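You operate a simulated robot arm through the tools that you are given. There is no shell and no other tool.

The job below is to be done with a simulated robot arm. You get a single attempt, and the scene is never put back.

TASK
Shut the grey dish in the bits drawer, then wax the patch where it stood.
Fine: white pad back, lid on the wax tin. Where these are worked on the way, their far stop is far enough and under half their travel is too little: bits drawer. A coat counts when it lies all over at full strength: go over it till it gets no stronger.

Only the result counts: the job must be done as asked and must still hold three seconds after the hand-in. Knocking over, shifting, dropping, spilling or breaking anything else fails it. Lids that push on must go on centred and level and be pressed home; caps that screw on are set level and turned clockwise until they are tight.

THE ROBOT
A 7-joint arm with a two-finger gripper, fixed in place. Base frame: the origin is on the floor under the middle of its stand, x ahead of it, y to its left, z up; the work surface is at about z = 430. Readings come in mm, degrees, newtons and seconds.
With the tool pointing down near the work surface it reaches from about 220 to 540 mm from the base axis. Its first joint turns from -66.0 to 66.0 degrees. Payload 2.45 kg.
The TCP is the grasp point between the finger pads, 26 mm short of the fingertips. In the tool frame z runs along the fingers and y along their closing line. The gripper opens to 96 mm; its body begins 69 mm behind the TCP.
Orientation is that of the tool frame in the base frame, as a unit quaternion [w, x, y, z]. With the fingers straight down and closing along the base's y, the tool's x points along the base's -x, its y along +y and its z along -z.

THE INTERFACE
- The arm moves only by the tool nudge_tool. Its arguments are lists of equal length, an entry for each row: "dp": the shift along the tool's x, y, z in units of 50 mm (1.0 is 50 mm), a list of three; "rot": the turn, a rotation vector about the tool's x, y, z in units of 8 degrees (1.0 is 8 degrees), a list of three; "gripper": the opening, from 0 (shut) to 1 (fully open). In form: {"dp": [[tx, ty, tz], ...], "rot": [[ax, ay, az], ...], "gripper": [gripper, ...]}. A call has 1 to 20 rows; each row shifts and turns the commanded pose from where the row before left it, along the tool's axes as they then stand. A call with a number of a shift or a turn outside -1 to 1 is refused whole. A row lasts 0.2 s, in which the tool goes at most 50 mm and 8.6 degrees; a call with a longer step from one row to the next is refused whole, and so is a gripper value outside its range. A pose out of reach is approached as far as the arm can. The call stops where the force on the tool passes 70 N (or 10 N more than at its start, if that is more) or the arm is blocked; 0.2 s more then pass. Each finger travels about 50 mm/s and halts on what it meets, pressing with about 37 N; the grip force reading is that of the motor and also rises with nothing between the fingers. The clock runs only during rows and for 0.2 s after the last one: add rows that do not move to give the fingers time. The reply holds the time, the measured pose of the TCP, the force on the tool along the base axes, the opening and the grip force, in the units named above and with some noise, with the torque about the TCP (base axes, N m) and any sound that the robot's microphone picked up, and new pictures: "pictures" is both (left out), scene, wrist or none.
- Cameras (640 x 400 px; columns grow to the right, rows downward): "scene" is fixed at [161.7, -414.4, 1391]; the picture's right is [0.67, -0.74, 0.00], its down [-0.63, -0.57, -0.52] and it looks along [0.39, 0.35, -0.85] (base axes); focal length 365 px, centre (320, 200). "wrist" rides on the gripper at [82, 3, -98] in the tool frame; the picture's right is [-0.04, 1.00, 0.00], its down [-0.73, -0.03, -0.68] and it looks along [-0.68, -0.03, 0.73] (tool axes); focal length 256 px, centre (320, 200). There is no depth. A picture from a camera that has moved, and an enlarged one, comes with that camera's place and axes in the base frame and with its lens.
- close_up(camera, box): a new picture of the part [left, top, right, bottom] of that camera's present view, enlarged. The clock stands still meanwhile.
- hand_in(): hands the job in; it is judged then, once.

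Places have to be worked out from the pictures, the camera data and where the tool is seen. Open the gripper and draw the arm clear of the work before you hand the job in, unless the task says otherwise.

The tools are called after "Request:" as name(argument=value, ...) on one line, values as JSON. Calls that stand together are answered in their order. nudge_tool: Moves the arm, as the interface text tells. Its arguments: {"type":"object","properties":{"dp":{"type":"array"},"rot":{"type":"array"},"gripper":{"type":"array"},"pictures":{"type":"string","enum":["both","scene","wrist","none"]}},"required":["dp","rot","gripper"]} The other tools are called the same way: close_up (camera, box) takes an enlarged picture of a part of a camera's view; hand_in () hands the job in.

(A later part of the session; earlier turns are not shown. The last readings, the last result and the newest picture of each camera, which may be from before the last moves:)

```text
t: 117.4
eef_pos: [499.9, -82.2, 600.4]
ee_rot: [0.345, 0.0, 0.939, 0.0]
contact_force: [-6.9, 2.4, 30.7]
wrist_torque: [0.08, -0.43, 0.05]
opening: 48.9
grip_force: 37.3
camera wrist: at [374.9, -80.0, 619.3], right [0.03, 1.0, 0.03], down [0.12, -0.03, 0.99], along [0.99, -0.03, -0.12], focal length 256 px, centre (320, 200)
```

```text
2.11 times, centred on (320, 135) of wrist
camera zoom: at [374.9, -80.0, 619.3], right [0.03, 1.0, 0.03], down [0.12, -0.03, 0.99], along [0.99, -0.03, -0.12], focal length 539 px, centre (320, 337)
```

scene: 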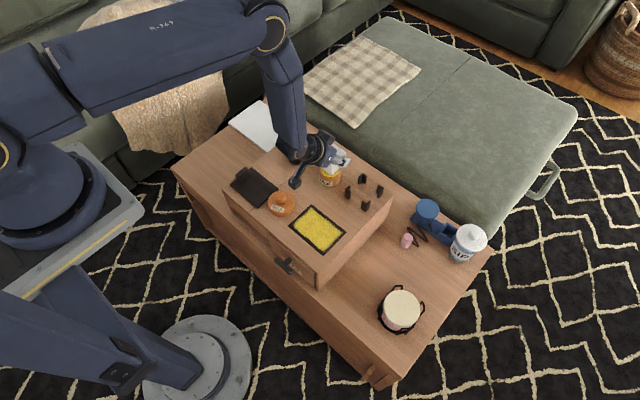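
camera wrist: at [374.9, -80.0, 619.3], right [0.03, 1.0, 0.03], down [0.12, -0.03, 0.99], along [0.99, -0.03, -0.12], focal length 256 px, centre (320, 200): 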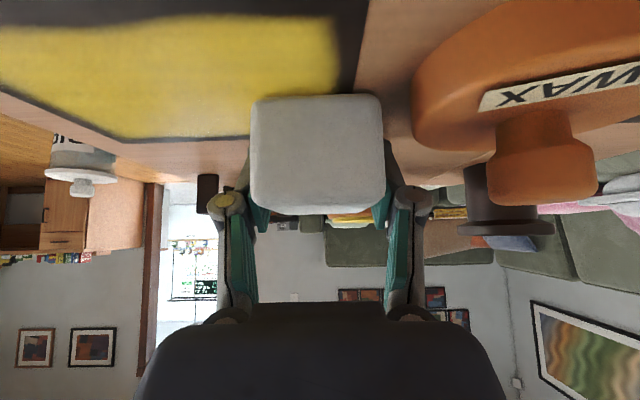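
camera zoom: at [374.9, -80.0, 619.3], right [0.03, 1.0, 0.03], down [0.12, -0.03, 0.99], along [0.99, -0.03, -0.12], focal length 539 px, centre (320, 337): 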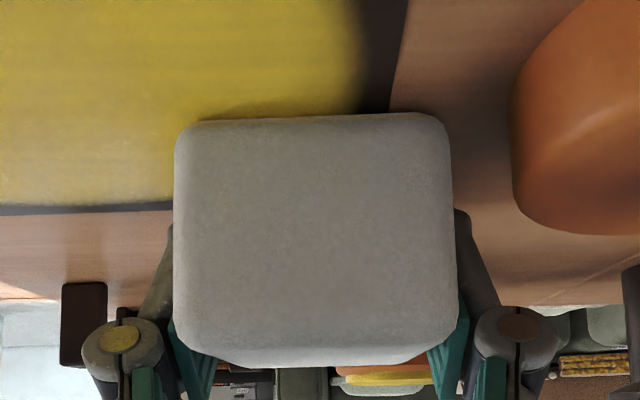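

Contact confirmed. I ease to ~12 N and raster over the whole patch again: stroke −y at x≈500, step, stroke +y at x≈485.

Request:
nudge_tool(dp=[[-0.0116, 0, -0.0138], [0, -0.25, 0], [0, -0.25, 0], [0, -0.25, 0], [0, -0.25, 0], [-0.001, -0.25, -0.001], [-0.001, -0.25, -0.001], [-0.001, -0.25, -0.001], [-0.001, -0.25, -0.001], [0.23, 0, -0.193], [0.001, 0.25, 0.001], [0.001, 0.25, 0.001], [0.001, 0.25, 0.001], [0.001, 0.25, 0.001], [0, 0.25, 0], [0, 0.25, 0], [0, 0.25, 0], [0, 0.25, 0], [0.23, 0, -0.193], [0, 0, 0]], rot=[[0, 0, 0], [0, 0, 0], [0, 0, 0], [0, 0, 0], [0, 0, 0], [0, 0, 0], [0, 0, 0], [0, 0, 0], [0, 0, 0], [0, 0, 0], [0, 0, 0], [0, 0, 0], [0, 0, 0], [0, 0, 0], [0, 0, 0], [0, 0, 0], [0, 0, 0], [0, 0, 0], [0, 0, 0], [0, 0, 0]], gripper=[0.35, 0.35, 0.35, 0.35, 0.35, 0.35, 0.35, 0.35, 0.35, 0.35, 0.35, 0.35, 0.35, 0.35, 0.35, 0.35, 0.35, 0.35, 0.35, 0.35], pictures="wrist")

Request:
close_up(camera="scene", box=[240, 170, 360, 270])

```text
t: 121.6
eef_pos: [469.0, -80.0, 598.5]
ee_rot: [0.341, 0.0, 0.94, 0.001]
contact_force: [2.6, -3.0, 6.7]
wrist_torque: [0.02, -0.22, 0.03]
opening: 48.7
grip_force: 37.0
camera wrist: at [343.0, -79.2, 619.9], right [0.03, 1.0, 0.03], down [0.13, -0.03, 0.99], along [0.99, -0.03, -0.13], focal length 256 px, centre (320, 200)
```

wrist: 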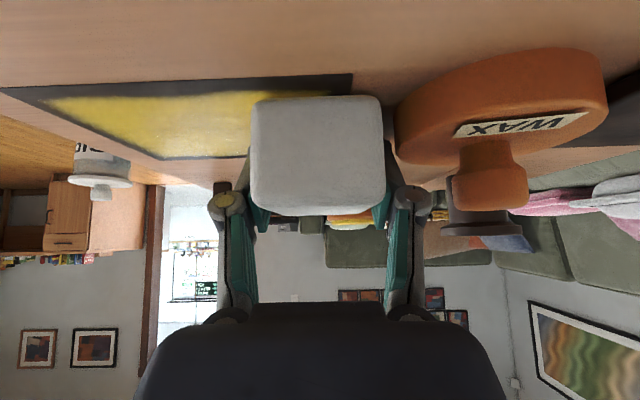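

```text
4.00 times, centred on (300, 220) of scene
camera zoom: at [161.6, -414.5, 1391.0], right [0.67, -0.74, 0.0], down [-0.63, -0.57, -0.52], along [0.39, 0.35, -0.85], focal length 1460 px, centre (400, 120)
```

zoom: 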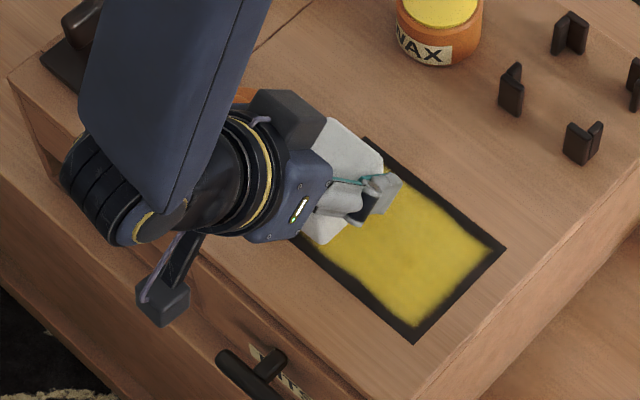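

Even, strong yellow. I continue: stroke −y at x≈469, step, stroke +y at x≈454, step to ≈439.

Request:
nudge_tool(dp=[[0, -0.25, 0], [0, -0.25, 0], [0, -0.25, 0], [0, -0.25, 0], [-0.001, -0.25, -0.001], [-0.001, -0.25, -0.001], [-0.001, -0.25, -0.001], [-0.001, -0.25, -0.001], [0.23, 0, -0.193], [0.001, 0.25, 0.001], [0.001, 0.25, 0.001], [0.001, 0.25, 0.001], [0.001, 0.25, 0.001], [0, 0.25, 0], [0, 0.25, 0], [0, 0.25, 0], [0, 0.24, 0], [0.23, -0.02, -0.193], [0, 0, 0]], rot=[[0, 0, 0], [0, 0, 0], [0, 0, 0], [0, 0, 0], [0, 0, 0], [0, 0, 0], [0, 0, 0], [0, 0, 0], [0, 0, 0], [0, 0, 0], [0, 0, 0], [0, 0, 0], [0, 0, 0], [0, 0, 0], [0, 0, 0], [0, 0, 0], [0, 0, 0], [0, 0, 0], [0, 0, 0]], gripper=[0.35, 0.35, 0.35, 0.35, 0.35, 0.35, 0.35, 0.35, 0.35, 0.35, 0.35, 0.35, 0.35, 0.35, 0.35, 0.35, 0.35, 0.35, 0.35], pictures="wrist")

Request:
nudge_tool(dp=[[0, -0.25, 0], [0, -0.25, 0], [0, -0.25, 0], [0, -0.25, 0], [-0.001, -0.25, -0.001], [-0.001, -0.25, -0.001], [-0.001, -0.25, -0.001], [-0.001, -0.25, -0.001], [0, 0, 0]], rot=[[0, 0, 0], [0, 0, 0], [0, 0, 0], [0, 0, 0], [0, 0, 0], [0, 0, 0], [0, 0, 0], [0, 0, 0], [0, 0, 0]], gripper=[0.35, 0.35, 0.35, 0.35, 0.35, 0.35, 0.35, 0.35, 0.35], pictures="wrist")

```text
t: 125.6
eef_pos: [439.2, -81.2, 598.3]
ee_rot: [0.342, 0.0, 0.94, 0.0]
contact_force: [1.0, -4.2, -0.2]
wrist_torque: [-0.08, 0.0, -0.11]
opening: 48.6
grip_force: 37.1
camera wrist: at [313.8, -79.8, 620.7], right [0.03, 1.0, 0.03], down [0.13, -0.03, 0.99], along [0.99, -0.03, -0.13], focal length 256 px, centre (320, 200)
```

wrist: 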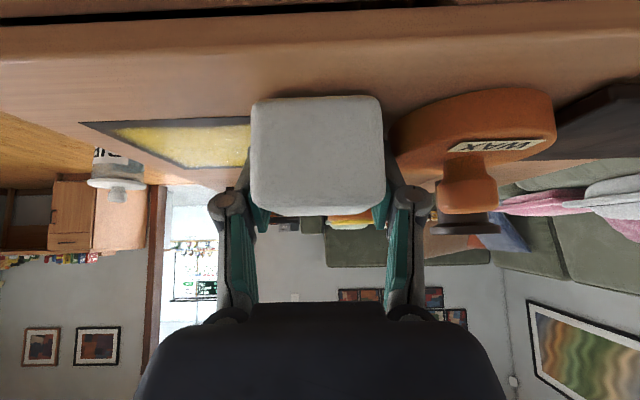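

```text
t: 127.6
eef_pos: [440.8, -183.8, 599.9]
ee_rot: [0.342, -0.001, 0.94, 0.0]
contact_force: [-0.3, -0.8, -1.3]
wrist_torque: [-0.02, -0.02, -0.02]
opening: 49.0
grip_force: 37.1
camera wrist: at [313.4, -181.6, 620.7], right [0.03, 1.0, 0.03], down [0.13, -0.03, 0.99], along [0.99, -0.03, -0.13], focal length 256 px, centre (320, 200)
```

wrist: 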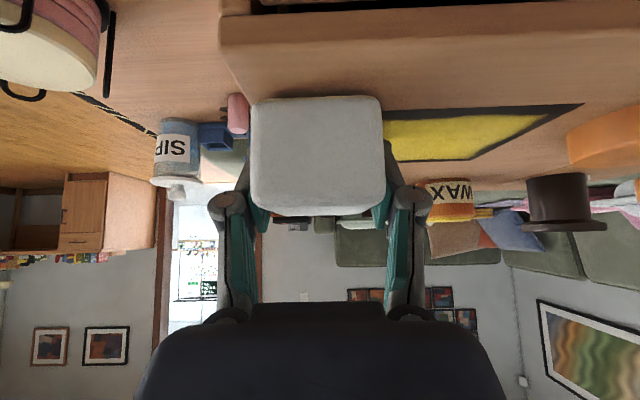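

The last near-edge stroke was barely touching. I lower ~2 mm in steps to regain contact, then repeat it.

Request:
nudge_tool(dp=[[0.0193, 0, 0.023], [0, 0, 0]], rot=[[0, 0, 0], [0, 0, 0]], gripper=[0.35, 0.35], pictures="none")

Request:
nudge_tool(dp=[[0.0103, 0, 0.0123], [0, 0, 0]], rot=[[0, 0, 0], [0, 0, 0]], gripper=[0.35, 0.35], pictures="none")

```text
t: 128.2
eef_pos: [439.1, -183.0, 598.0]
ee_rot: [0.342, 0.0, 0.94, 0.0]
contact_force: [-5.5, 0.9, 16.7]
wrist_torque: [0.07, -0.17, 0.04]
opening: 48.8
grip_force: 37.2
```

```text
t: 128.8
eef_pos: [440.8, -183.0, 597.7]
ee_rot: [0.345, 0.0, 0.939, -0.001]
contact_force: [-7.9, 3.1, 37.0]
wrist_torque: [0.12, -0.31, 0.08]
opening: 48.8
grip_force: 37.2
```

Request:
nudge_tool(dp=[[-0.0064, 0, -0.0077], [0, 0.2, 0.0], [0.0013, 0.2, 0.0015], [0.0013, 0.2, 0.0015], [0.0013, 0.2, 0.0015], [0.0013, 0.2, 0.0015], [0.0013, 0.2, 0.0015], [0.0013, 0.2, 0.0015], [0.0013, 0.2, 0.0015], [0.0013, 0.2, 0.0015], [0.0013, 0.2, 0.0015], [0, 0, 0]], rot=[[0, 0, 0], [0, 0, 0], [0, 0, 0], [0, 0, 0], [0, 0, 0], [0, 0, 0], [0, 0, 0], [0, 0, 0], [0, 0, 0], [0, 0, 0], [0, 0, 0], [0, 0, 0]], gripper=[0.35, 0.35, 0.35, 0.35, 0.35, 0.35, 0.35, 0.35, 0.35, 0.35, 0.35, 0.35], pictures="wrist")

Request:
close_up(camera="scene", box=[240, 170, 360, 270])

```text
t: 131.4
eef_pos: [439.4, -82.3, 597.0]
ee_rot: [0.345, 0.0, 0.939, 0.0]
contact_force: [0.6, -11.4, 27.5]
wrist_torque: [-0.37, -0.45, -0.21]
opening: 48.8
grip_force: 36.7
camera wrist: at [314.0, -81.8, 617.7], right [0.03, 1.0, 0.03], down [0.12, -0.03, 0.99], along [0.99, -0.03, -0.12], focal length 256 px, centre (320, 200)
```

wrist: 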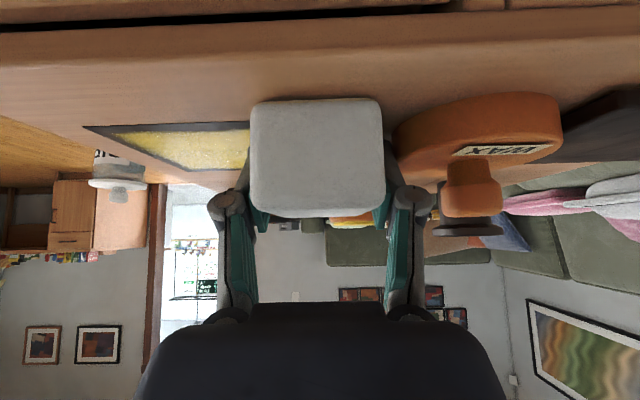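

```text
4.00 times, centred on (300, 220) of scene
camera zoom: at [161.3, -414.5, 1391.1], right [0.67, -0.74, 0.0], down [-0.63, -0.57, -0.52], along [0.39, 0.35, -0.85], focal length 1460 px, centre (400, 120)
```

zoom: 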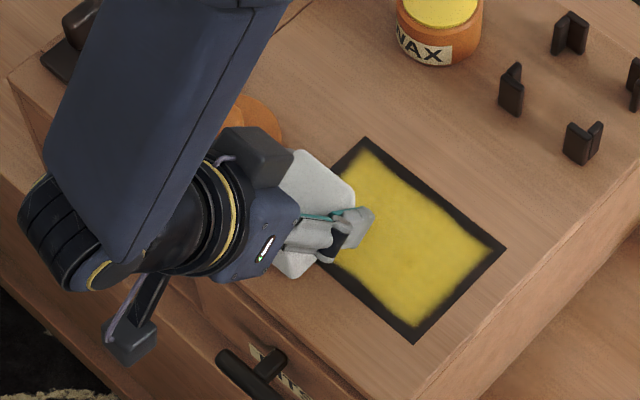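

I lift off and clear the view to compare the coat with before.

Request:
nudge_tool(dp=[[-0.386, 0, -0.46], [-0.386, 0, -0.46], [0, 0.7, 0], [0, 0.7, 0], [0, 0.7, 0], [0, 0.68, 0], [0, 0, 0]], rot=[[0, 0, 0], [0, 0, 0], [0, 0, 0], [0, 0, 0], [0, 0, 0], [0, 0, 0], [0, 0, 0]], gripper=[0.35, 0.35, 0.35, 0.35, 0.35, 0.35, 0.35], pictures="both")

Request:
close_up(camera="scene", box=[280, 195, 350, 260])

Request:
close_up(camera="scene", box=[220, 120, 400, 290])

```text
t: 133.0
eef_pos: [442.3, 56.6, 656.9]
ee_rot: [0.341, 0.0, 0.94, 0.0]
contact_force: [0.1, 0.0, -0.2]
wrist_torque: [0.02, -0.01, -0.01]
opening: 48.8
grip_force: 36.4
camera wrist: at [315.8, 57.9, 678.4], right [0.03, 1.0, 0.03], down [0.13, -0.03, 0.99], along [0.99, -0.03, -0.13], focal length 256 px, centre (320, 200)
```

scene: 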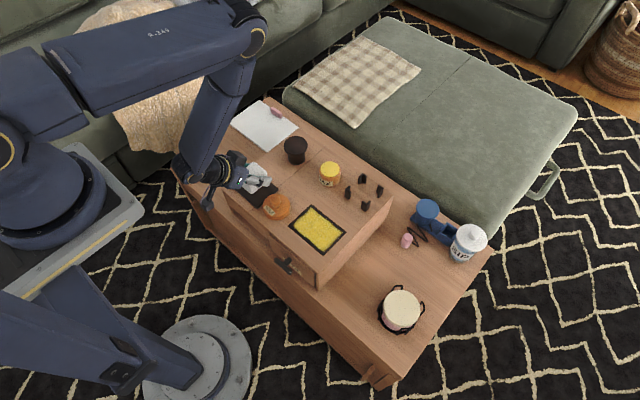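
wrist: 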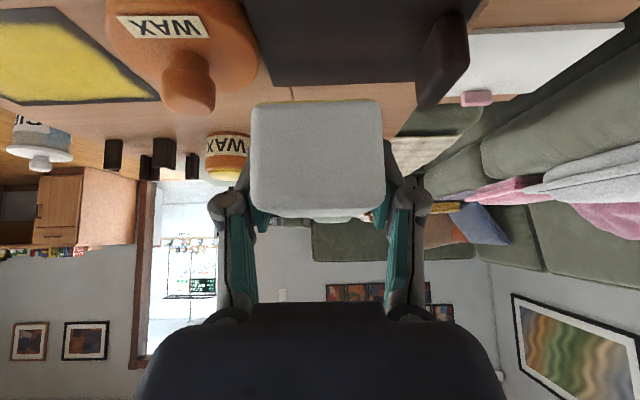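

```text
6.15 times, centred on (315, 228) of scene
camera zoom: at [161.7, -414.4, 1391.0], right [0.67, -0.74, 0.0], down [-0.63, -0.57, -0.52], along [0.39, 0.35, -0.85], focal length 2247 px, centre (351, 31)
```

zoom: 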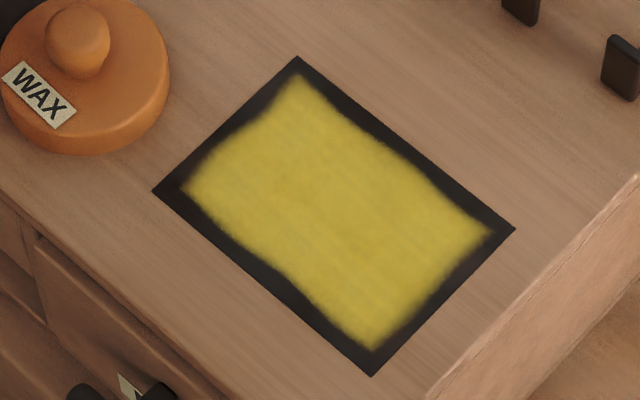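

```text
2.35 times, centred on (310, 205) of scene
camera zoom: at [161.7, -414.4, 1391.0], right [0.67, -0.74, 0.0], down [-0.63, -0.57, -0.52], along [0.39, 0.35, -0.85], focal length 859 px, centre (344, 188)
```

zoom: 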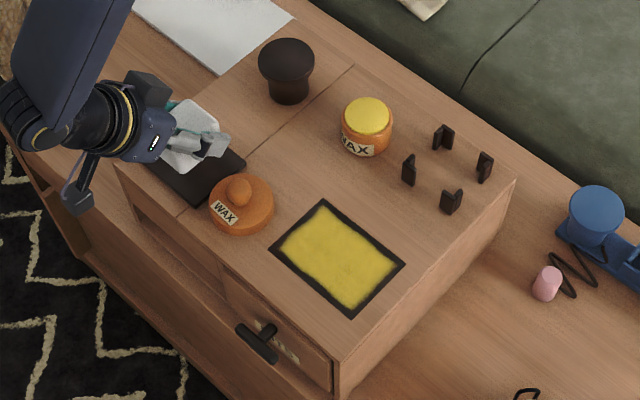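

The coat's outline is unchanged (it is the limit) and the tone looks slightly more even than before. I make one more full pass to be sure it is saturated, starting near the +y edge.

Request:
nudge_tool(dp=[[0, -0.7, 0], [0, -0.7, 0], [0, -0.7, 0], [0, -0.68, 0], [0.16, 0, 0.19], [0.19, 0, 0.23], [0, 0, 0]], rot=[[0, 0, 0], [0, 0, 0], [0, 0, 0], [0, 0, 0], [0, 0, 0], [0, 0, 0], [0, 0, 0]], gripper=[0.35, 0.35, 0.35, 0.35, 0.35, 0.35, 0.35], pictures="none")

Request:
nudge_tool(dp=[[0.19, 0, 0.23], [0.065, 0, 0.078], [0, 0, 0]], rot=[[0, 0, 0], [0, 0, 0], [0, 0, 0]], gripper=[0.35, 0.35, 0.35], pictures="none")

```text
t: 134.6
eef_pos: [439.2, -83.1, 629.4]
ee_rot: [0.342, -0.001, 0.94, 0.001]
contact_force: [0.5, -0.2, -0.8]
wrist_torque: [0.0, 0.02, -0.02]
opening: 48.6
grip_force: 37.0
```

```text
t: 135.4
eef_pos: [439.7, -83.7, 608.2]
ee_rot: [0.342, 0.0, 0.94, 0.001]
contact_force: [-0.3, 0.5, -0.7]
wrist_torque: [0.0, 0.0, -0.02]
opening: 49.0
grip_force: 37.6
```

Request:
nudge_tool(dp=[[0.103, 0, 0.123], [0, 0, 0]], rot=[[0, 0, 0], [0, 0, 0]], gripper=[0.35, 0.35], pictures="none")

Request:
nudge_tool(dp=[[0.0193, 0, 0.023], [0, 0, 0]], rot=[[0, 0, 0], [0, 0, 0]], gripper=[0.35, 0.35], pictures="none")

Request:
nudge_tool(dp=[[0.0129, 0, 0.0153], [0, 0, 0]], rot=[[0, 0, 0], [0, 0, 0]], gripper=[0.35, 0.35], pictures="none")

```text
t: 136.0
eef_pos: [439.8, -82.5, 600.6]
ee_rot: [0.342, 0.001, 0.94, -0.001]
contact_force: [-0.4, 0.0, 0.3]
wrist_torque: [-0.01, -0.02, 0.04]
opening: 49.0
grip_force: 36.7
```

```text
t: 136.6
eef_pos: [439.3, -84.3, 599.4]
ee_rot: [0.342, 0.0, 0.94, 0.0]
contact_force: [0.5, 0.8, -1.0]
wrist_torque: [0.0, 0.02, -0.03]
opening: 48.9
grip_force: 37.4
```

```text
t: 137.2
eef_pos: [440.5, -82.6, 597.9]
ee_rot: [0.342, 0.001, 0.94, 0.0]
contact_force: [-0.1, 0.4, -0.3]
wrist_torque: [-0.01, -0.01, 0.01]
opening: 49.0
grip_force: 37.2
```

Request:
nudge_tool(dp=[[0.0129, 0, 0.0153], [0, 0, 0]], rot=[[0, 0, 0], [0, 0, 0]], gripper=[0.35, 0.35], pictures="none")

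Request:
nudge_tool(dp=[[0.0103, 0, 0.0123], [0, 0, 0]], rot=[[0, 0, 0], [0, 0, 0]], gripper=[0.35, 0.35], pictures="none")

```text
t: 137.8
eef_pos: [441.8, -82.8, 596.8]
ee_rot: [0.343, 0.0, 0.939, -0.001]
contact_force: [-9.7, 0.1, 23.9]
wrist_torque: [-0.07, -0.26, 0.02]
opening: 48.8
grip_force: 36.7
```

```text
t: 138.4
eef_pos: [440.8, -82.0, 598.2]
ee_rot: [0.345, 0.0, 0.939, 0.0]
contact_force: [-7.0, -1.2, 36.6]
wrist_torque: [-0.07, -0.27, -0.01]
opening: 48.9
grip_force: 37.6
```

Contact ok. I ease slightly and raster again, near to far.

Request:
nudge_tool(dp=[[-0.006, 0, -0.007], [0, -0.25, 0], [0, -0.25, 0], [-0.001, -0.25, -0.0012], [-0.001, -0.25, -0.0012], [-0.001, -0.25, -0.0012], [-0.001, -0.25, -0.0012], [-0.001, -0.25, -0.0012], [-0.001, -0.25, -0.0012], [-0.23, 0, 0.193], [0.001, 0.25, 0.0012], [0.001, 0.25, 0.0012], [0.001, 0.25, 0.0012], [0.001, 0.25, 0.0012], [0.001, 0.25, 0.0012], [0.001, 0.25, 0.0012], [0, 0.25, 0], [0, 0.25, 0], [-0.23, 0, 0.193], [0, 0, 0]], rot=[[0, 0, 0], [0, 0, 0], [0, 0, 0], [0, 0, 0], [0, 0, 0], [0, 0, 0], [0, 0, 0], [0, 0, 0], [0, 0, 0], [0, 0, 0], [0, 0, 0], [0, 0, 0], [0, 0, 0], [0, 0, 0], [0, 0, 0], [0, 0, 0], [0, 0, 0], [0, 0, 0], [0, 0, 0], [0, 0, 0]], gripper=[0.35, 0.35, 0.35, 0.35, 0.35, 0.35, 0.35, 0.35, 0.35, 0.35, 0.35, 0.35, 0.35, 0.35, 0.35, 0.35, 0.35, 0.35, 0.35, 0.35], pictures="none")

Request:
nudge_tool(dp=[[0, -0.25, 0], [0, -0.25, 0], [-0.001, -0.25, -0.0012], [-0.001, -0.25, -0.0012], [-0.001, -0.25, -0.0012], [-0.001, -0.25, -0.0012], [-0.001, -0.25, -0.0012], [-0.001, -0.25, -0.0012], [-0.23, 0, 0.193], [0.001, 0.25, 0.0012], [0.001, 0.25, 0.0012], [0.001, 0.25, 0.0012], [0.001, 0.25, 0.0012], [0.001, 0.25, 0.0012], [0.001, 0.25, 0.0012], [0, 0.25, 0], [0, 0.25, 0], [-0.23, 0, 0.193], [0, 0, 0]], rot=[[0, 0, 0], [0, 0, 0], [0, 0, 0], [0, 0, 0], [0, 0, 0], [0, 0, 0], [0, 0, 0], [0, 0, 0], [0, 0, 0], [0, 0, 0], [0, 0, 0], [0, 0, 0], [0, 0, 0], [0, 0, 0], [0, 0, 0], [0, 0, 0], [0, 0, 0], [0, 0, 0], [0, 0, 0]], gripper=[0.35, 0.35, 0.35, 0.35, 0.35, 0.35, 0.35, 0.35, 0.35, 0.35, 0.35, 0.35, 0.35, 0.35, 0.35, 0.35, 0.35, 0.35, 0.35], pictures="wrist")

```text
t: 142.6
eef_pos: [470.3, -82.9, 597.5]
ee_rot: [0.343, 0.0, 0.939, 0.0]
contact_force: [-9.0, 0.2, 19.1]
wrist_torque: [-0.01, -0.19, 0.03]
opening: 48.6
grip_force: 37.1
```

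```text
t: 146.6
eef_pos: [499.7, -82.6, 597.4]
ee_rot: [0.342, 0.0, 0.94, 0.0]
contact_force: [-2.3, 1.7, 4.4]
wrist_torque: [-0.01, -0.06, 0.0]
opening: 48.9
grip_force: 37.8
camera wrist: at [373.8, -81.2, 618.3], right [0.03, 1.0, 0.03], down [0.13, -0.03, 0.99], along [0.99, -0.03, -0.13], focal length 256 px, centre (320, 200)
```

wrist: 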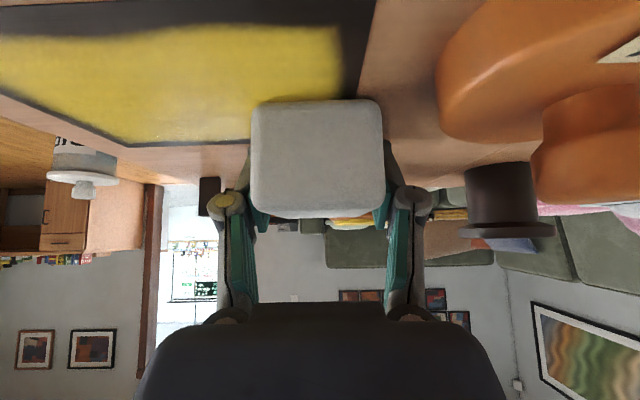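

Request:
nudge_tool(dp=[[0.0077, 0, 0.0092], [0, -0.25, 0], [0, -0.25, 0], [-0.001, -0.25, -0.0012], [-0.001, -0.25, -0.0012], [-0.001, -0.25, -0.0012], [-0.001, -0.25, -0.0012], [-0.001, -0.25, -0.0012], [-0.001, -0.25, -0.0012], [0, 0, 0]], rot=[[0, 0, 0], [0, 0, 0], [0, 0, 0], [0, 0, 0], [0, 0, 0], [0, 0, 0], [0, 0, 0], [0, 0, 0], [0, 0, 0], [0, 0, 0]], gripper=[0.35, 0.35, 0.35, 0.35, 0.35, 0.35, 0.35, 0.35, 0.35, 0.35], pictures="none")

Request:
nudge_tool(dp=[[0.138, 0, -0.116], [0.138, 0, -0.116], [0.138, 0, -0.116], [0.138, 0, -0.116], [0.138, 0, -0.116], [0.138, 0, -0.116], [0.138, 0, -0.116], [0, 0, 0]], rot=[[0, 0, 0], [0, 0, 0], [0, 0, 0], [0, 0, 0], [0, 0, 0], [0, 0, 0], [0, 0, 0], [0, 0, 0]], gripper=[0.35, 0.35, 0.35, 0.35, 0.35, 0.35, 0.35, 0.35], pictures="none")

Request:
nudge_tool(dp=[[-0.386, 0, -0.46], [-0.386, 0, -0.46], [0, 0.9, 0], [0, 0.9, 0], [0, 0.9, 0], [0, 0.9, 0], [0, 0.9, 0], [0, 0.3, 0], [0, 0, 0]], rot=[[0, 0, 0], [0, 0, 0], [0, 0, 0], [0, 0, 0], [0, 0, 0], [0, 0, 0], [0, 0, 0], [0, 0, 0], [0, 0, 0]], gripper=[0.35, 0.35, 0.35, 0.35, 0.35, 0.35, 0.35, 0.35, 0.35], pictures="both")

Request:
close_up(camera="scene", box=[280, 195, 350, 260])

```text
t: 148.8
eef_pos: [501.0, -183.9, 596.2]
ee_rot: [0.342, 0.0, 0.94, -0.001]
contact_force: [-0.5, 2.4, 4.7]
wrist_torque: [0.02, -0.1, 0.05]
opening: 48.7
grip_force: 37.3
```

```text
t: 150.6
eef_pos: [435.9, -181.2, 598.5]
ee_rot: [0.342, 0.0, 0.94, 0.0]
contact_force: [1.2, -0.6, 3.3]
wrist_torque: [-0.03, -0.12, 0.01]
opening: 48.9
grip_force: 36.7
```

```text
t: 152.6
eef_pos: [437.0, 58.5, 656.4]
ee_rot: [0.342, 0.0, 0.94, 0.0]
contact_force: [0.3, 0.3, 0.7]
wrist_torque: [0.02, -0.02, 0.0]
opening: 49.0
grip_force: 36.3
camera wrist: at [311.0, 59.8, 677.8], right [0.03, 1.0, 0.03], down [0.13, -0.03, 0.99], along [0.99, -0.03, -0.13], focal length 256 px, centre (320, 200)
```

scene: 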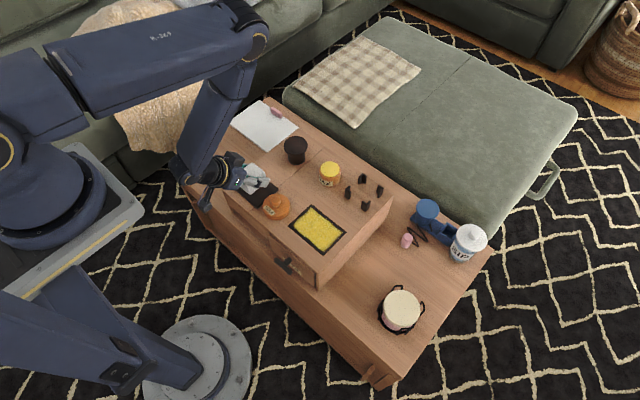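
wrist: 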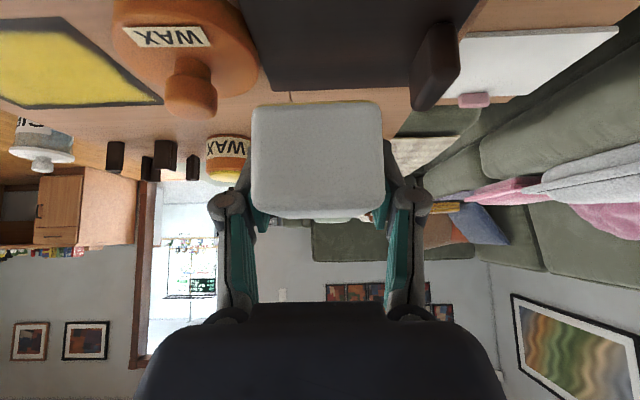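

```text
6.15 times, centred on (315, 228) of scene
camera zoom: at [161.7, -414.4, 1391.0], right [0.67, -0.74, 0.0], down [-0.63, -0.57, -0.52], along [0.39, 0.35, -0.85], focal length 2247 px, centre (351, 31)
```

zoom: 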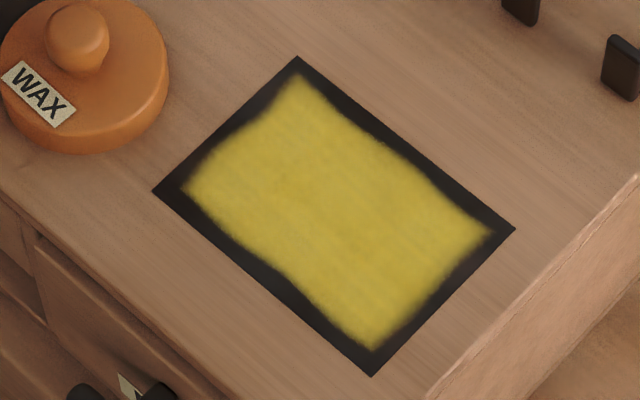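

The coat looks the same as after the previous pass, so it is at full strength. Now I return the pad to its tray: to (457, 57) and lower toward the tray top.

Request:
nudge_tool(dp=[[-0.305, -0.034, 0.256], [0.232, 0, 0.276], [0.232, 0, 0.276], [0, 0, 0]], rot=[[0, 0, 0], [0, 0, 0], [0, 0, 0], [0, 0, 0]], gripper=[0.35, 0.35, 0.35, 0.35], pictures="wrist")

Request:
close_up(camera="scene", box=[210, 120, 320, 220])

```text
t: 153.6
eef_pos: [458.1, 55.8, 620.4]
ee_rot: [0.342, 0.0, 0.94, 0.0]
contact_force: [-0.9, 0.2, -0.6]
wrist_torque: [-0.05, 0.03, 0.0]
opening: 48.7
grip_force: 37.3
camera wrist: at [332.3, 57.0, 641.8], right [0.03, 1.0, 0.03], down [0.13, -0.03, 0.99], along [0.99, -0.03, -0.13], focal length 256 px, centre (320, 200)
```

wrist: 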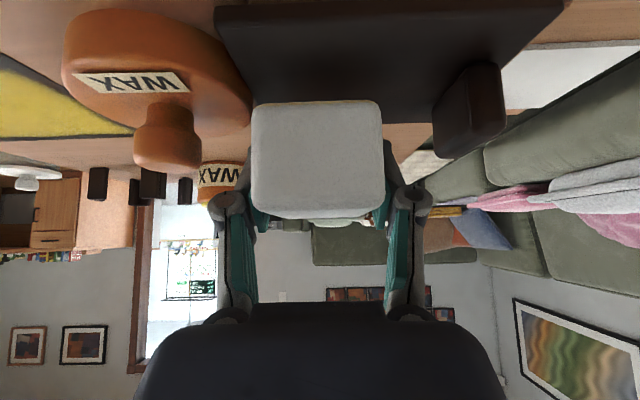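

```text
4.00 times, centred on (265, 170) of scene
camera zoom: at [161.7, -414.4, 1391.0], right [0.67, -0.74, 0.0], down [-0.63, -0.57, -0.52], along [0.39, 0.35, -0.85], focal length 1460 px, centre (540, 320)
```

zoom: 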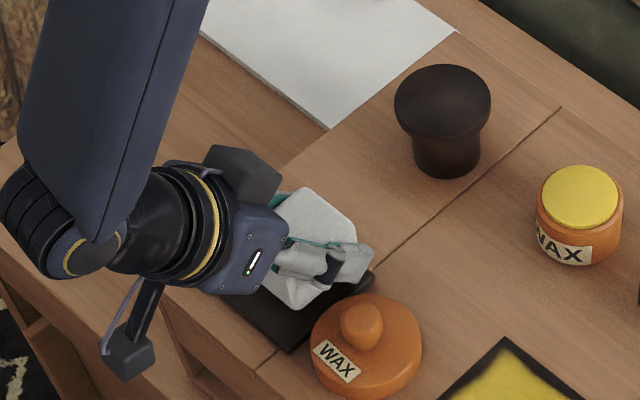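

The lid now nearly touches the tray, so I place the pad 3 mm further +y to keep the finger clear of it. Lowering in steps to feel the tray.

Request:
nudge_tool(dp=[[0, 0.07, 0], [0.077, 0, 0.092], [0.064, 0, 0.077], [0, 0, 0]], rot=[[0, 0, 0], [0, 0, 0], [0, 0, 0], [0, 0, 0]], gripper=[0.35, 0.35, 0.35, 0.35], pictures="wrist")

Request:
nudge_tool(dp=[[0.0193, 0, 0.023], [0, 0, 0]], rot=[[0, 0, 0], [0, 0, 0]], gripper=[0.35, 0.35], pictures="none")

Request:
nudge_tool(dp=[[0.0129, 0, 0.0153], [0, 0, 0]], rot=[[0, 0, 0], [0, 0, 0]], gripper=[0.35, 0.35], pictures="none")

```text
t: 154.6
eef_pos: [456.4, 58.5, 610.9]
ee_rot: [0.342, 0.0, 0.94, 0.0]
contact_force: [0.3, 0.5, -0.6]
wrist_torque: [-0.02, 0.01, -0.01]
opening: 49.0
grip_force: 37.1
camera wrist: at [331.4, 59.9, 630.6], right [0.03, 1.0, 0.03], down [0.13, -0.03, 0.99], along [0.99, -0.03, -0.13], focal length 256 px, centre (320, 200)
```

wrist: 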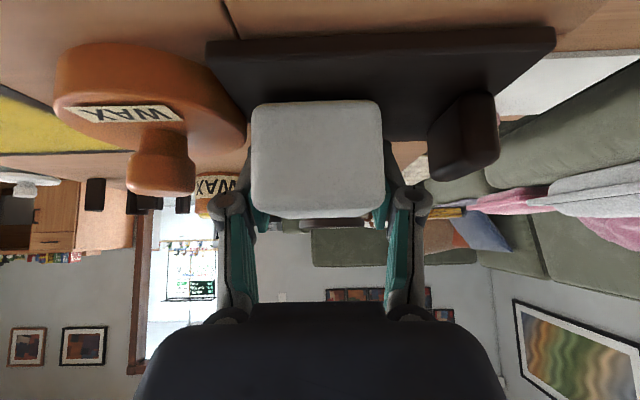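

```text
t: 155.2
eef_pos: [457.6, 59.2, 608.8]
ee_rot: [0.343, 0.0, 0.939, 0.0]
contact_force: [0.8, 0.0, 0.2]
wrist_torque: [-0.01, 0.01, 0.0]
opening: 48.8
grip_force: 37.0
```

```text
t: 155.8
eef_pos: [457.9, 58.1, 607.8]
ee_rot: [0.342, 0.0, 0.94, -0.001]
contact_force: [0.4, -0.4, 0.0]
wrist_torque: [0.01, 0.01, 0.0]
opening: 48.8
grip_force: 37.1
```

Request:
nudge_tool(dp=[[0.0193, 0, 0.023], [0, 0, 0]], rot=[[0, 0, 0], [0, 0, 0]], gripper=[0.35, 0.35], pictures="none")

Request:
nudge_tool(dp=[[0.0129, 0, 0.0153], [0, 0, 0]], rot=[[0, 0, 0], [0, 0, 0]], gripper=[0.35, 0.35], pictures="none")

Request:
nudge_tool(dp=[[0.0129, 0, 0.0153], [0, 0, 0]], rot=[[0, 0, 0], [0, 0, 0]], gripper=[0.35, 0.35], pictures="wrist")

```text
t: 156.4
eef_pos: [458.6, 58.1, 605.9]
ee_rot: [0.343, 0.0, 0.939, 0.0]
contact_force: [-7.0, -0.2, 22.1]
wrist_torque: [-0.06, -0.02, -0.02]
opening: 48.7
grip_force: 37.3
```

```text
t: 157.0
eef_pos: [458.7, 58.0, 605.7]
ee_rot: [0.344, 0.0, 0.939, 0.0]
contact_force: [-8.5, -2.4, 37.8]
wrist_torque: [-0.11, -0.18, 0.0]
opening: 49.0
grip_force: 37.0
```

```text
t: 157.6
eef_pos: [458.9, 58.7, 604.8]
ee_rot: [0.346, 0.0, 0.938, 0.0]
contact_force: [-14.7, -4.2, 62.7]
wrist_torque: [-0.14, 0.0, -0.01]
opening: 48.9
grip_force: 37.0
camera wrist: at [332.5, 60.3, 625.5], right [0.03, 1.0, 0.03], down [0.12, -0.03, 0.99], along [0.99, -0.03, -0.12], focal length 256 px, centre (320, 200)
```

wrist: 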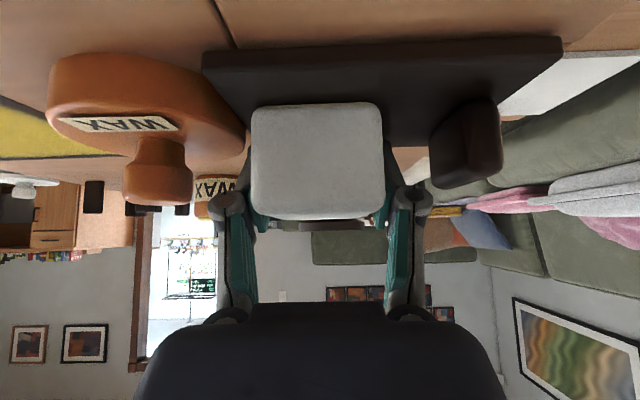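

The pad is firmly down (I over-pressed a bit). I relieve the force and then open the fingers.

Request:
nudge_tool(dp=[[-0.03, 0, -0.036], [0, 0, 0]], rot=[[0, 0, 0], [0, 0, 0]], gripper=[0.35, 0.35], pictures="none")

Request:
nudge_tool(dp=[[0, 0, 0], [0, 0, 0], [0, 0, 0], [0, 0, 0]], rot=[[0, 0, 0], [0, 0, 0], [0, 0, 0], [0, 0, 0]], gripper=[0.53, 0.56, 0.6, 0.62], pictures="wrist")

Request:
close_up(camera="scene", box=[210, 120, 320, 220])

```text
t: 158.2
eef_pos: [458.1, 58.9, 606.2]
ee_rot: [0.343, 0.0, 0.939, 0.0]
contact_force: [5.5, -1.3, 12.4]
wrist_torque: [-0.05, -0.26, -0.02]
opening: 49.0
grip_force: 36.6
```

```text
t: 159.2
eef_pos: [456.7, 59.1, 605.6]
ee_rot: [0.34, -0.001, 0.94, 0.001]
contact_force: [-0.5, -0.2, 0.2]
wrist_torque: [-0.05, -0.01, 0.03]
opening: 59.6
grip_force: 0.0
camera wrist: at [330.5, 60.5, 627.0], right [0.03, 1.0, 0.03], down [0.13, -0.03, 0.99], along [0.99, -0.03, -0.13], focal length 256 px, centre (320, 200)
```

wrist: 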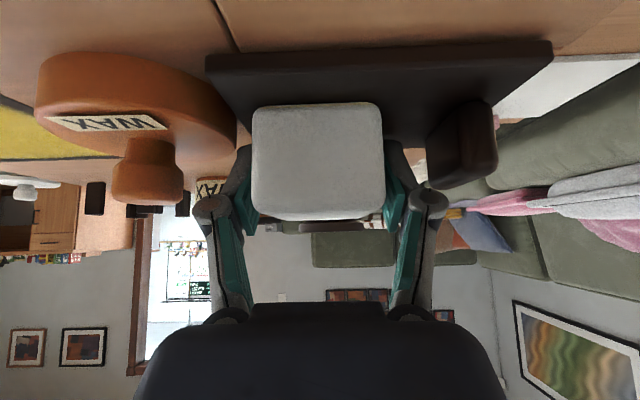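

```text
4.00 times, centred on (265, 170) of scene
camera zoom: at [161.7, -414.4, 1391.0], right [0.67, -0.74, 0.0], down [-0.63, -0.57, -0.52], along [0.39, 0.35, -0.85], focal length 1460 px, centre (540, 320)
```

zoom: 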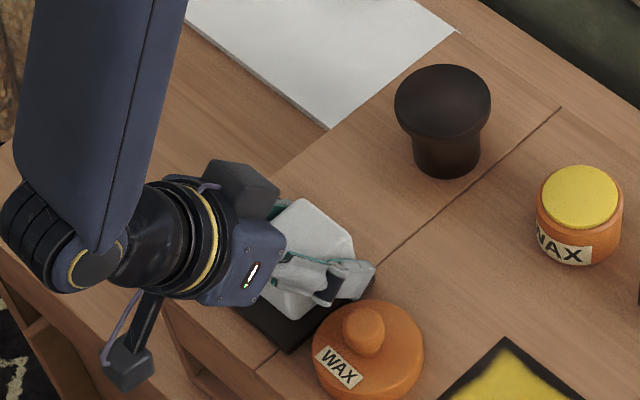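

The pad is released on its tray. I rise straight up and inspect.

Request:
nudge_tool(dp=[[-0.2, 0, -0.238], [-0.4, 0, -0.476], [-0.45, 0, -0.536], [0, 0, 0]], rot=[[0, 0, 0], [0, 0, 0], [0, 0, 0], [0, 0, 0]], gripper=[0.62, 0.62, 0.62, 0.62], pictures="both")

Request:
close_up(camera="scene", box=[220, 140, 350, 250])

```text
t: 160.2
eef_pos: [456.7, 60.5, 686.8]
ee_rot: [0.341, 0.0, 0.94, 0.0]
contact_force: [0.5, 0.4, 0.0]
wrist_torque: [-0.02, 0.02, 0.0]
opening: 59.7
grip_force: 0.1
camera wrist: at [331.2, 61.6, 708.1], right [0.03, 1.0, 0.03], down [0.13, -0.03, 0.99], along [0.99, -0.03, -0.13], focal length 256 px, centre (320, 200)
```

scene: 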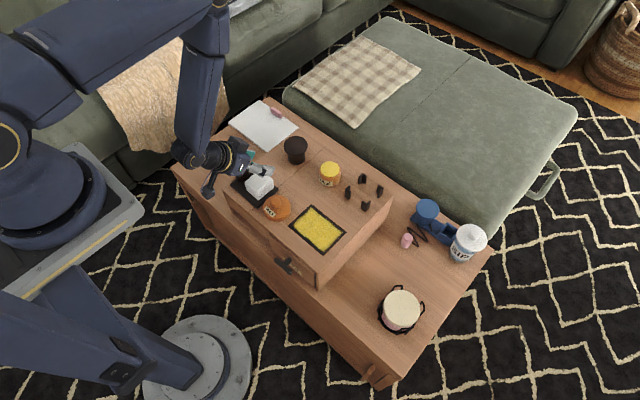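
wrist: 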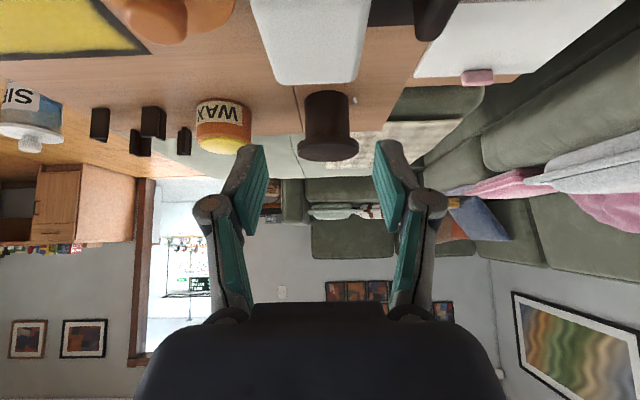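

```text
3.64 times, centred on (285, 195) of scene
camera zoom: at [161.7, -414.4, 1391.0], right [0.67, -0.74, 0.0], down [-0.63, -0.57, -0.52], along [0.39, 0.35, -0.85], focal length 1328 px, centre (447, 218)
```

zoom: 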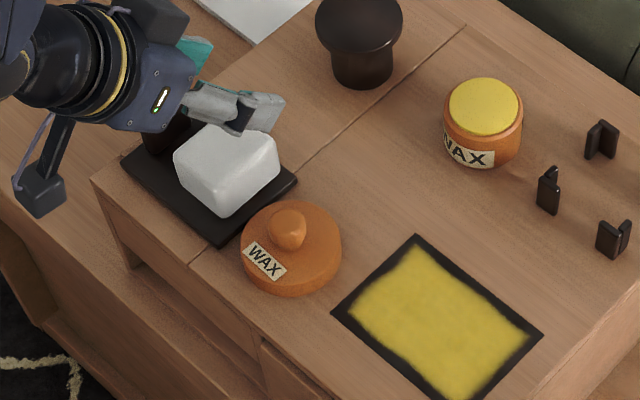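

The pad is back on its tray. Next the lid: knob at about (440, −17), head z≈600–614. I move above it, still leaning, to measure it straight-on.

Request:
nudge_tool(dp=[[0.13, -0.775, -0.109], [0.13, -0.775, -0.109], [0.193, 0, 0.23], [0, 0, 0]], rot=[[0, 0, 0], [0, 0, 0], [0, 0, 0], [0, 0, 0]], gripper=[0.55, 0.55, 0.55, 0.55], pictures="both")

Request:
close_up(camera="wrist", box=[220, 0, 420, 180])

Request:
close_up(camera="scene", box=[240, 170, 310, 230])

```text
t: 161.2
eef_pos: [439.6, -19.8, 672.1]
ee_rot: [0.342, 0.0, 0.94, 0.0]
contact_force: [-0.3, 0.7, -0.1]
wrist_torque: [0.0, -0.03, 0.0]
opening: 52.7
grip_force: 0.1
camera wrist: at [313.0, -18.5, 692.9], right [0.03, 1.0, 0.03], down [0.13, -0.03, 0.99], along [0.99, -0.03, -0.13], focal length 256 px, centre (320, 200)
```

scene: 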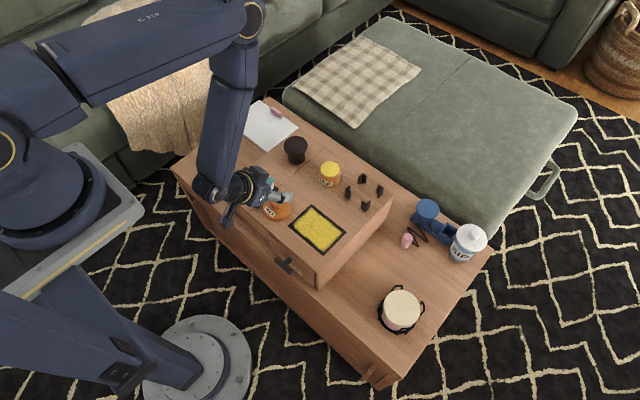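
wrist: 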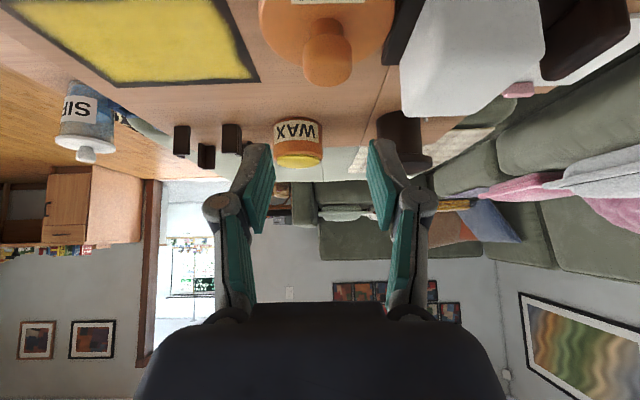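

```text
2.22 times, centred on (320, 90) of wrist
camera zoom: at [313.0, -18.5, 692.9], right [0.03, 1.0, 0.03], down [0.13, -0.03, 0.99], along [0.99, -0.03, -0.13], focal length 569 px, centre (320, 444)
```

zoom: 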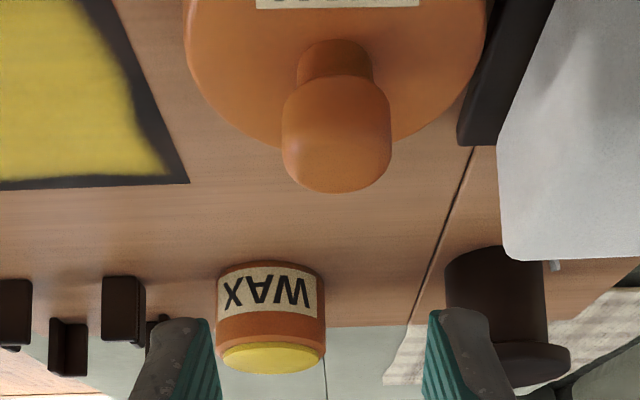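

```text
6.67 times, centred on (275, 200) of scene
camera zoom: at [161.7, -414.5, 1391.0], right [0.67, -0.74, 0.0], down [-0.63, -0.57, -0.52], along [0.39, 0.35, -0.85], focal length 2434 px, centre (620, 200)
```

zoom: 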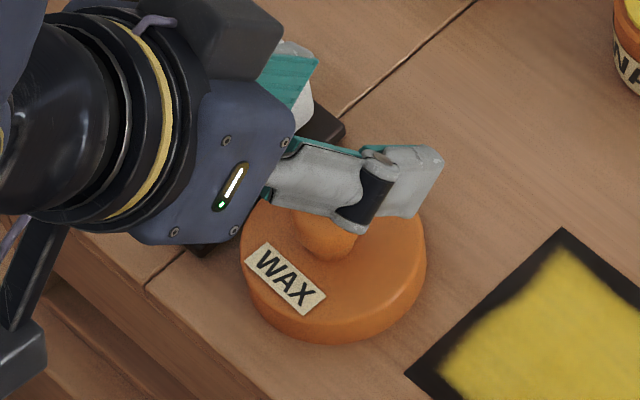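

The knob's axis is at (439.5, −16.5), head ~26 mm wide, lid top at z≈593. I descend so the fingertips end just above the lid's top, straddling the knob.

Request:
nudge_tool(dp=[[0.528, 0.066, 0.392], [0.09, 0, 0.107], [0, 0, 0]], rot=[[0, 0, 0], [0, 0, 0], [0, 0, 0]], gripper=[0.5, 0.5, 0.5], pictures="wrist")

Request:
close_up(camera="wrist", box=[220, 40, 420, 240])

Request:
close_up(camera="scene", box=[240, 170, 310, 230])

```text
t: 162.0
eef_pos: [432.1, -13.6, 631.7]
ee_rot: [0.342, 0.0, 0.94, 0.0]
contact_force: [-0.3, -0.2, -0.2]
wrist_torque: [0.06, 0.01, -0.02]
opening: 47.9
grip_force: 0.1
camera wrist: at [306.2, -12.6, 653.3], right [0.03, 1.0, 0.03], down [0.13, -0.03, 0.99], along [0.99, -0.03, -0.13], focal length 256 px, centre (320, 200)
```

wrist: 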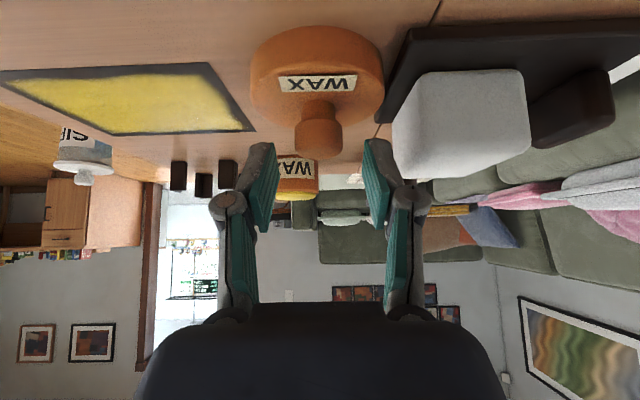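

```text
2.00 times, centred on (320, 140) of wrist
camera zoom: at [306.2, -12.6, 653.3], right [0.03, 1.0, 0.03], down [0.13, -0.03, 0.99], along [0.99, -0.03, -0.13], focal length 512 px, centre (320, 320)
```

zoom: 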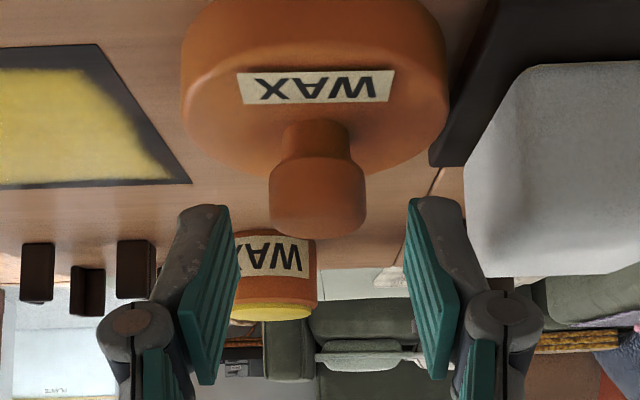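

```text
6.67 times, centred on (275, 200) of scene
camera zoom: at [161.7, -414.4, 1391.0], right [0.67, -0.74, 0.0], down [-0.63, -0.57, -0.52], along [0.39, 0.35, -0.85], focal length 2434 px, centre (620, 200)
```

zoom: 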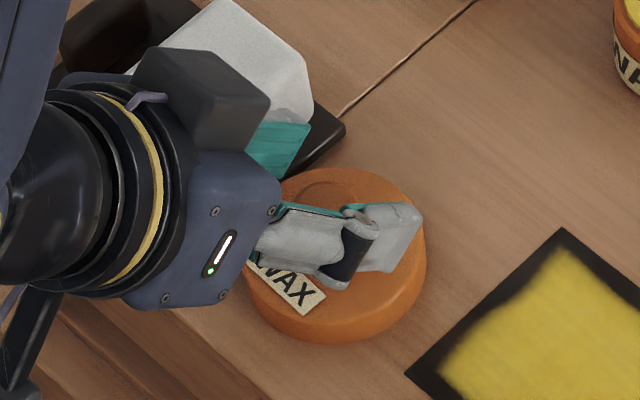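

Request:
nudge_tool(dp=[[0.106, -0.05, 0.126], [0, 0, 0]], rot=[[0, 0, 0], [0, 0, 0]], gripper=[0.5, 0.5], pictures="wrist")

Request:
close_up(camera="wrist", box=[220, 40, 420, 240])

```text
t: 162.6
eef_pos: [432.2, -17.3, 624.7]
ee_rot: [0.342, 0.0, 0.94, 0.0]
contact_force: [-0.7, 0.4, 0.1]
wrist_torque: [-0.02, -0.03, 0.03]
opening: 48.2
grip_force: 0.1
camera wrist: at [306.2, -15.3, 645.4], right [0.03, 1.0, 0.03], down [0.13, -0.03, 0.99], along [0.99, -0.03, -0.13], focal length 256 px, centre (320, 200)
```

wrist: 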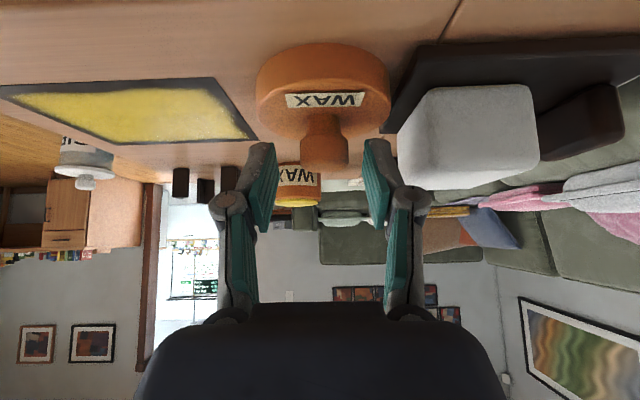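

```text
2.00 times, centred on (320, 140) of wrist
camera zoom: at [306.2, -15.3, 645.4], right [0.03, 1.0, 0.03], down [0.13, -0.03, 0.99], along [0.99, -0.03, -0.13], focal length 512 px, centre (320, 320)
```

zoom: 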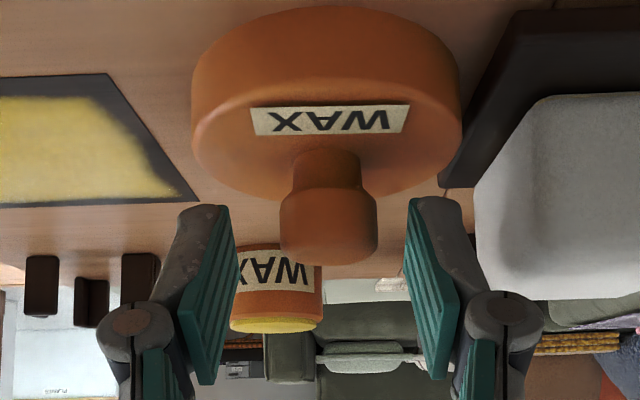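

Request:
nudge_tool(dp=[[0.022, 0.036, 0.026], [0, 0, 0], [0, 0, 0], [0, 0, 0], [0, 0, 0]], rot=[[0, 0, 0], [0, 0, 0], [0, 0, 0], [0, 0, 0], [0, 0, 0]], gripper=[0.45, 0.38, 0.3, 0.22, 0.15], pictures="wrist")

Request:
close_up(camera="wrist", box=[220, 40, 420, 240])

```text
t: 163.8
eef_pos: [432.0, -14.7, 622.9]
ee_rot: [0.342, 0.001, 0.94, 0.0]
contact_force: [0.6, -0.5, -0.1]
wrist_torque: [-0.01, -0.01, 0.01]
opening: 23.8
grip_force: 37.6
camera wrist: at [306.8, -13.6, 644.4], right [0.03, 1.0, 0.03], down [0.13, -0.03, 0.99], along [0.99, -0.03, -0.13], focal length 256 px, centre (320, 200)
```

wrist: 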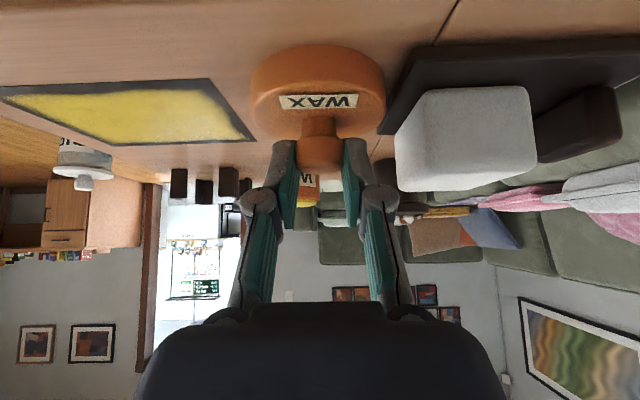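

```text
2.00 times, centred on (320, 140) of wrist
camera zoom: at [306.8, -13.6, 644.4], right [0.03, 1.0, 0.03], down [0.13, -0.03, 0.99], along [0.99, -0.03, -0.13], focal length 512 px, centre (320, 320)
```

zoom: 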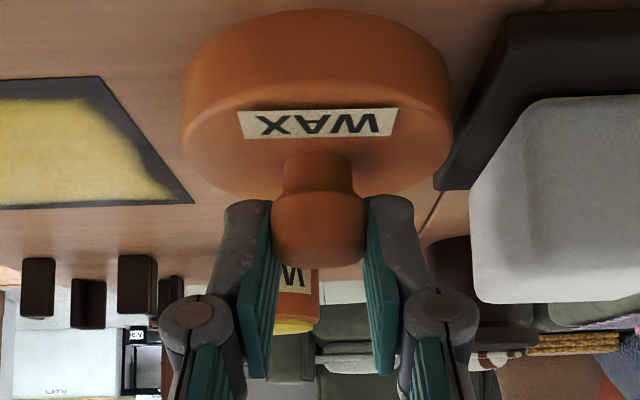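

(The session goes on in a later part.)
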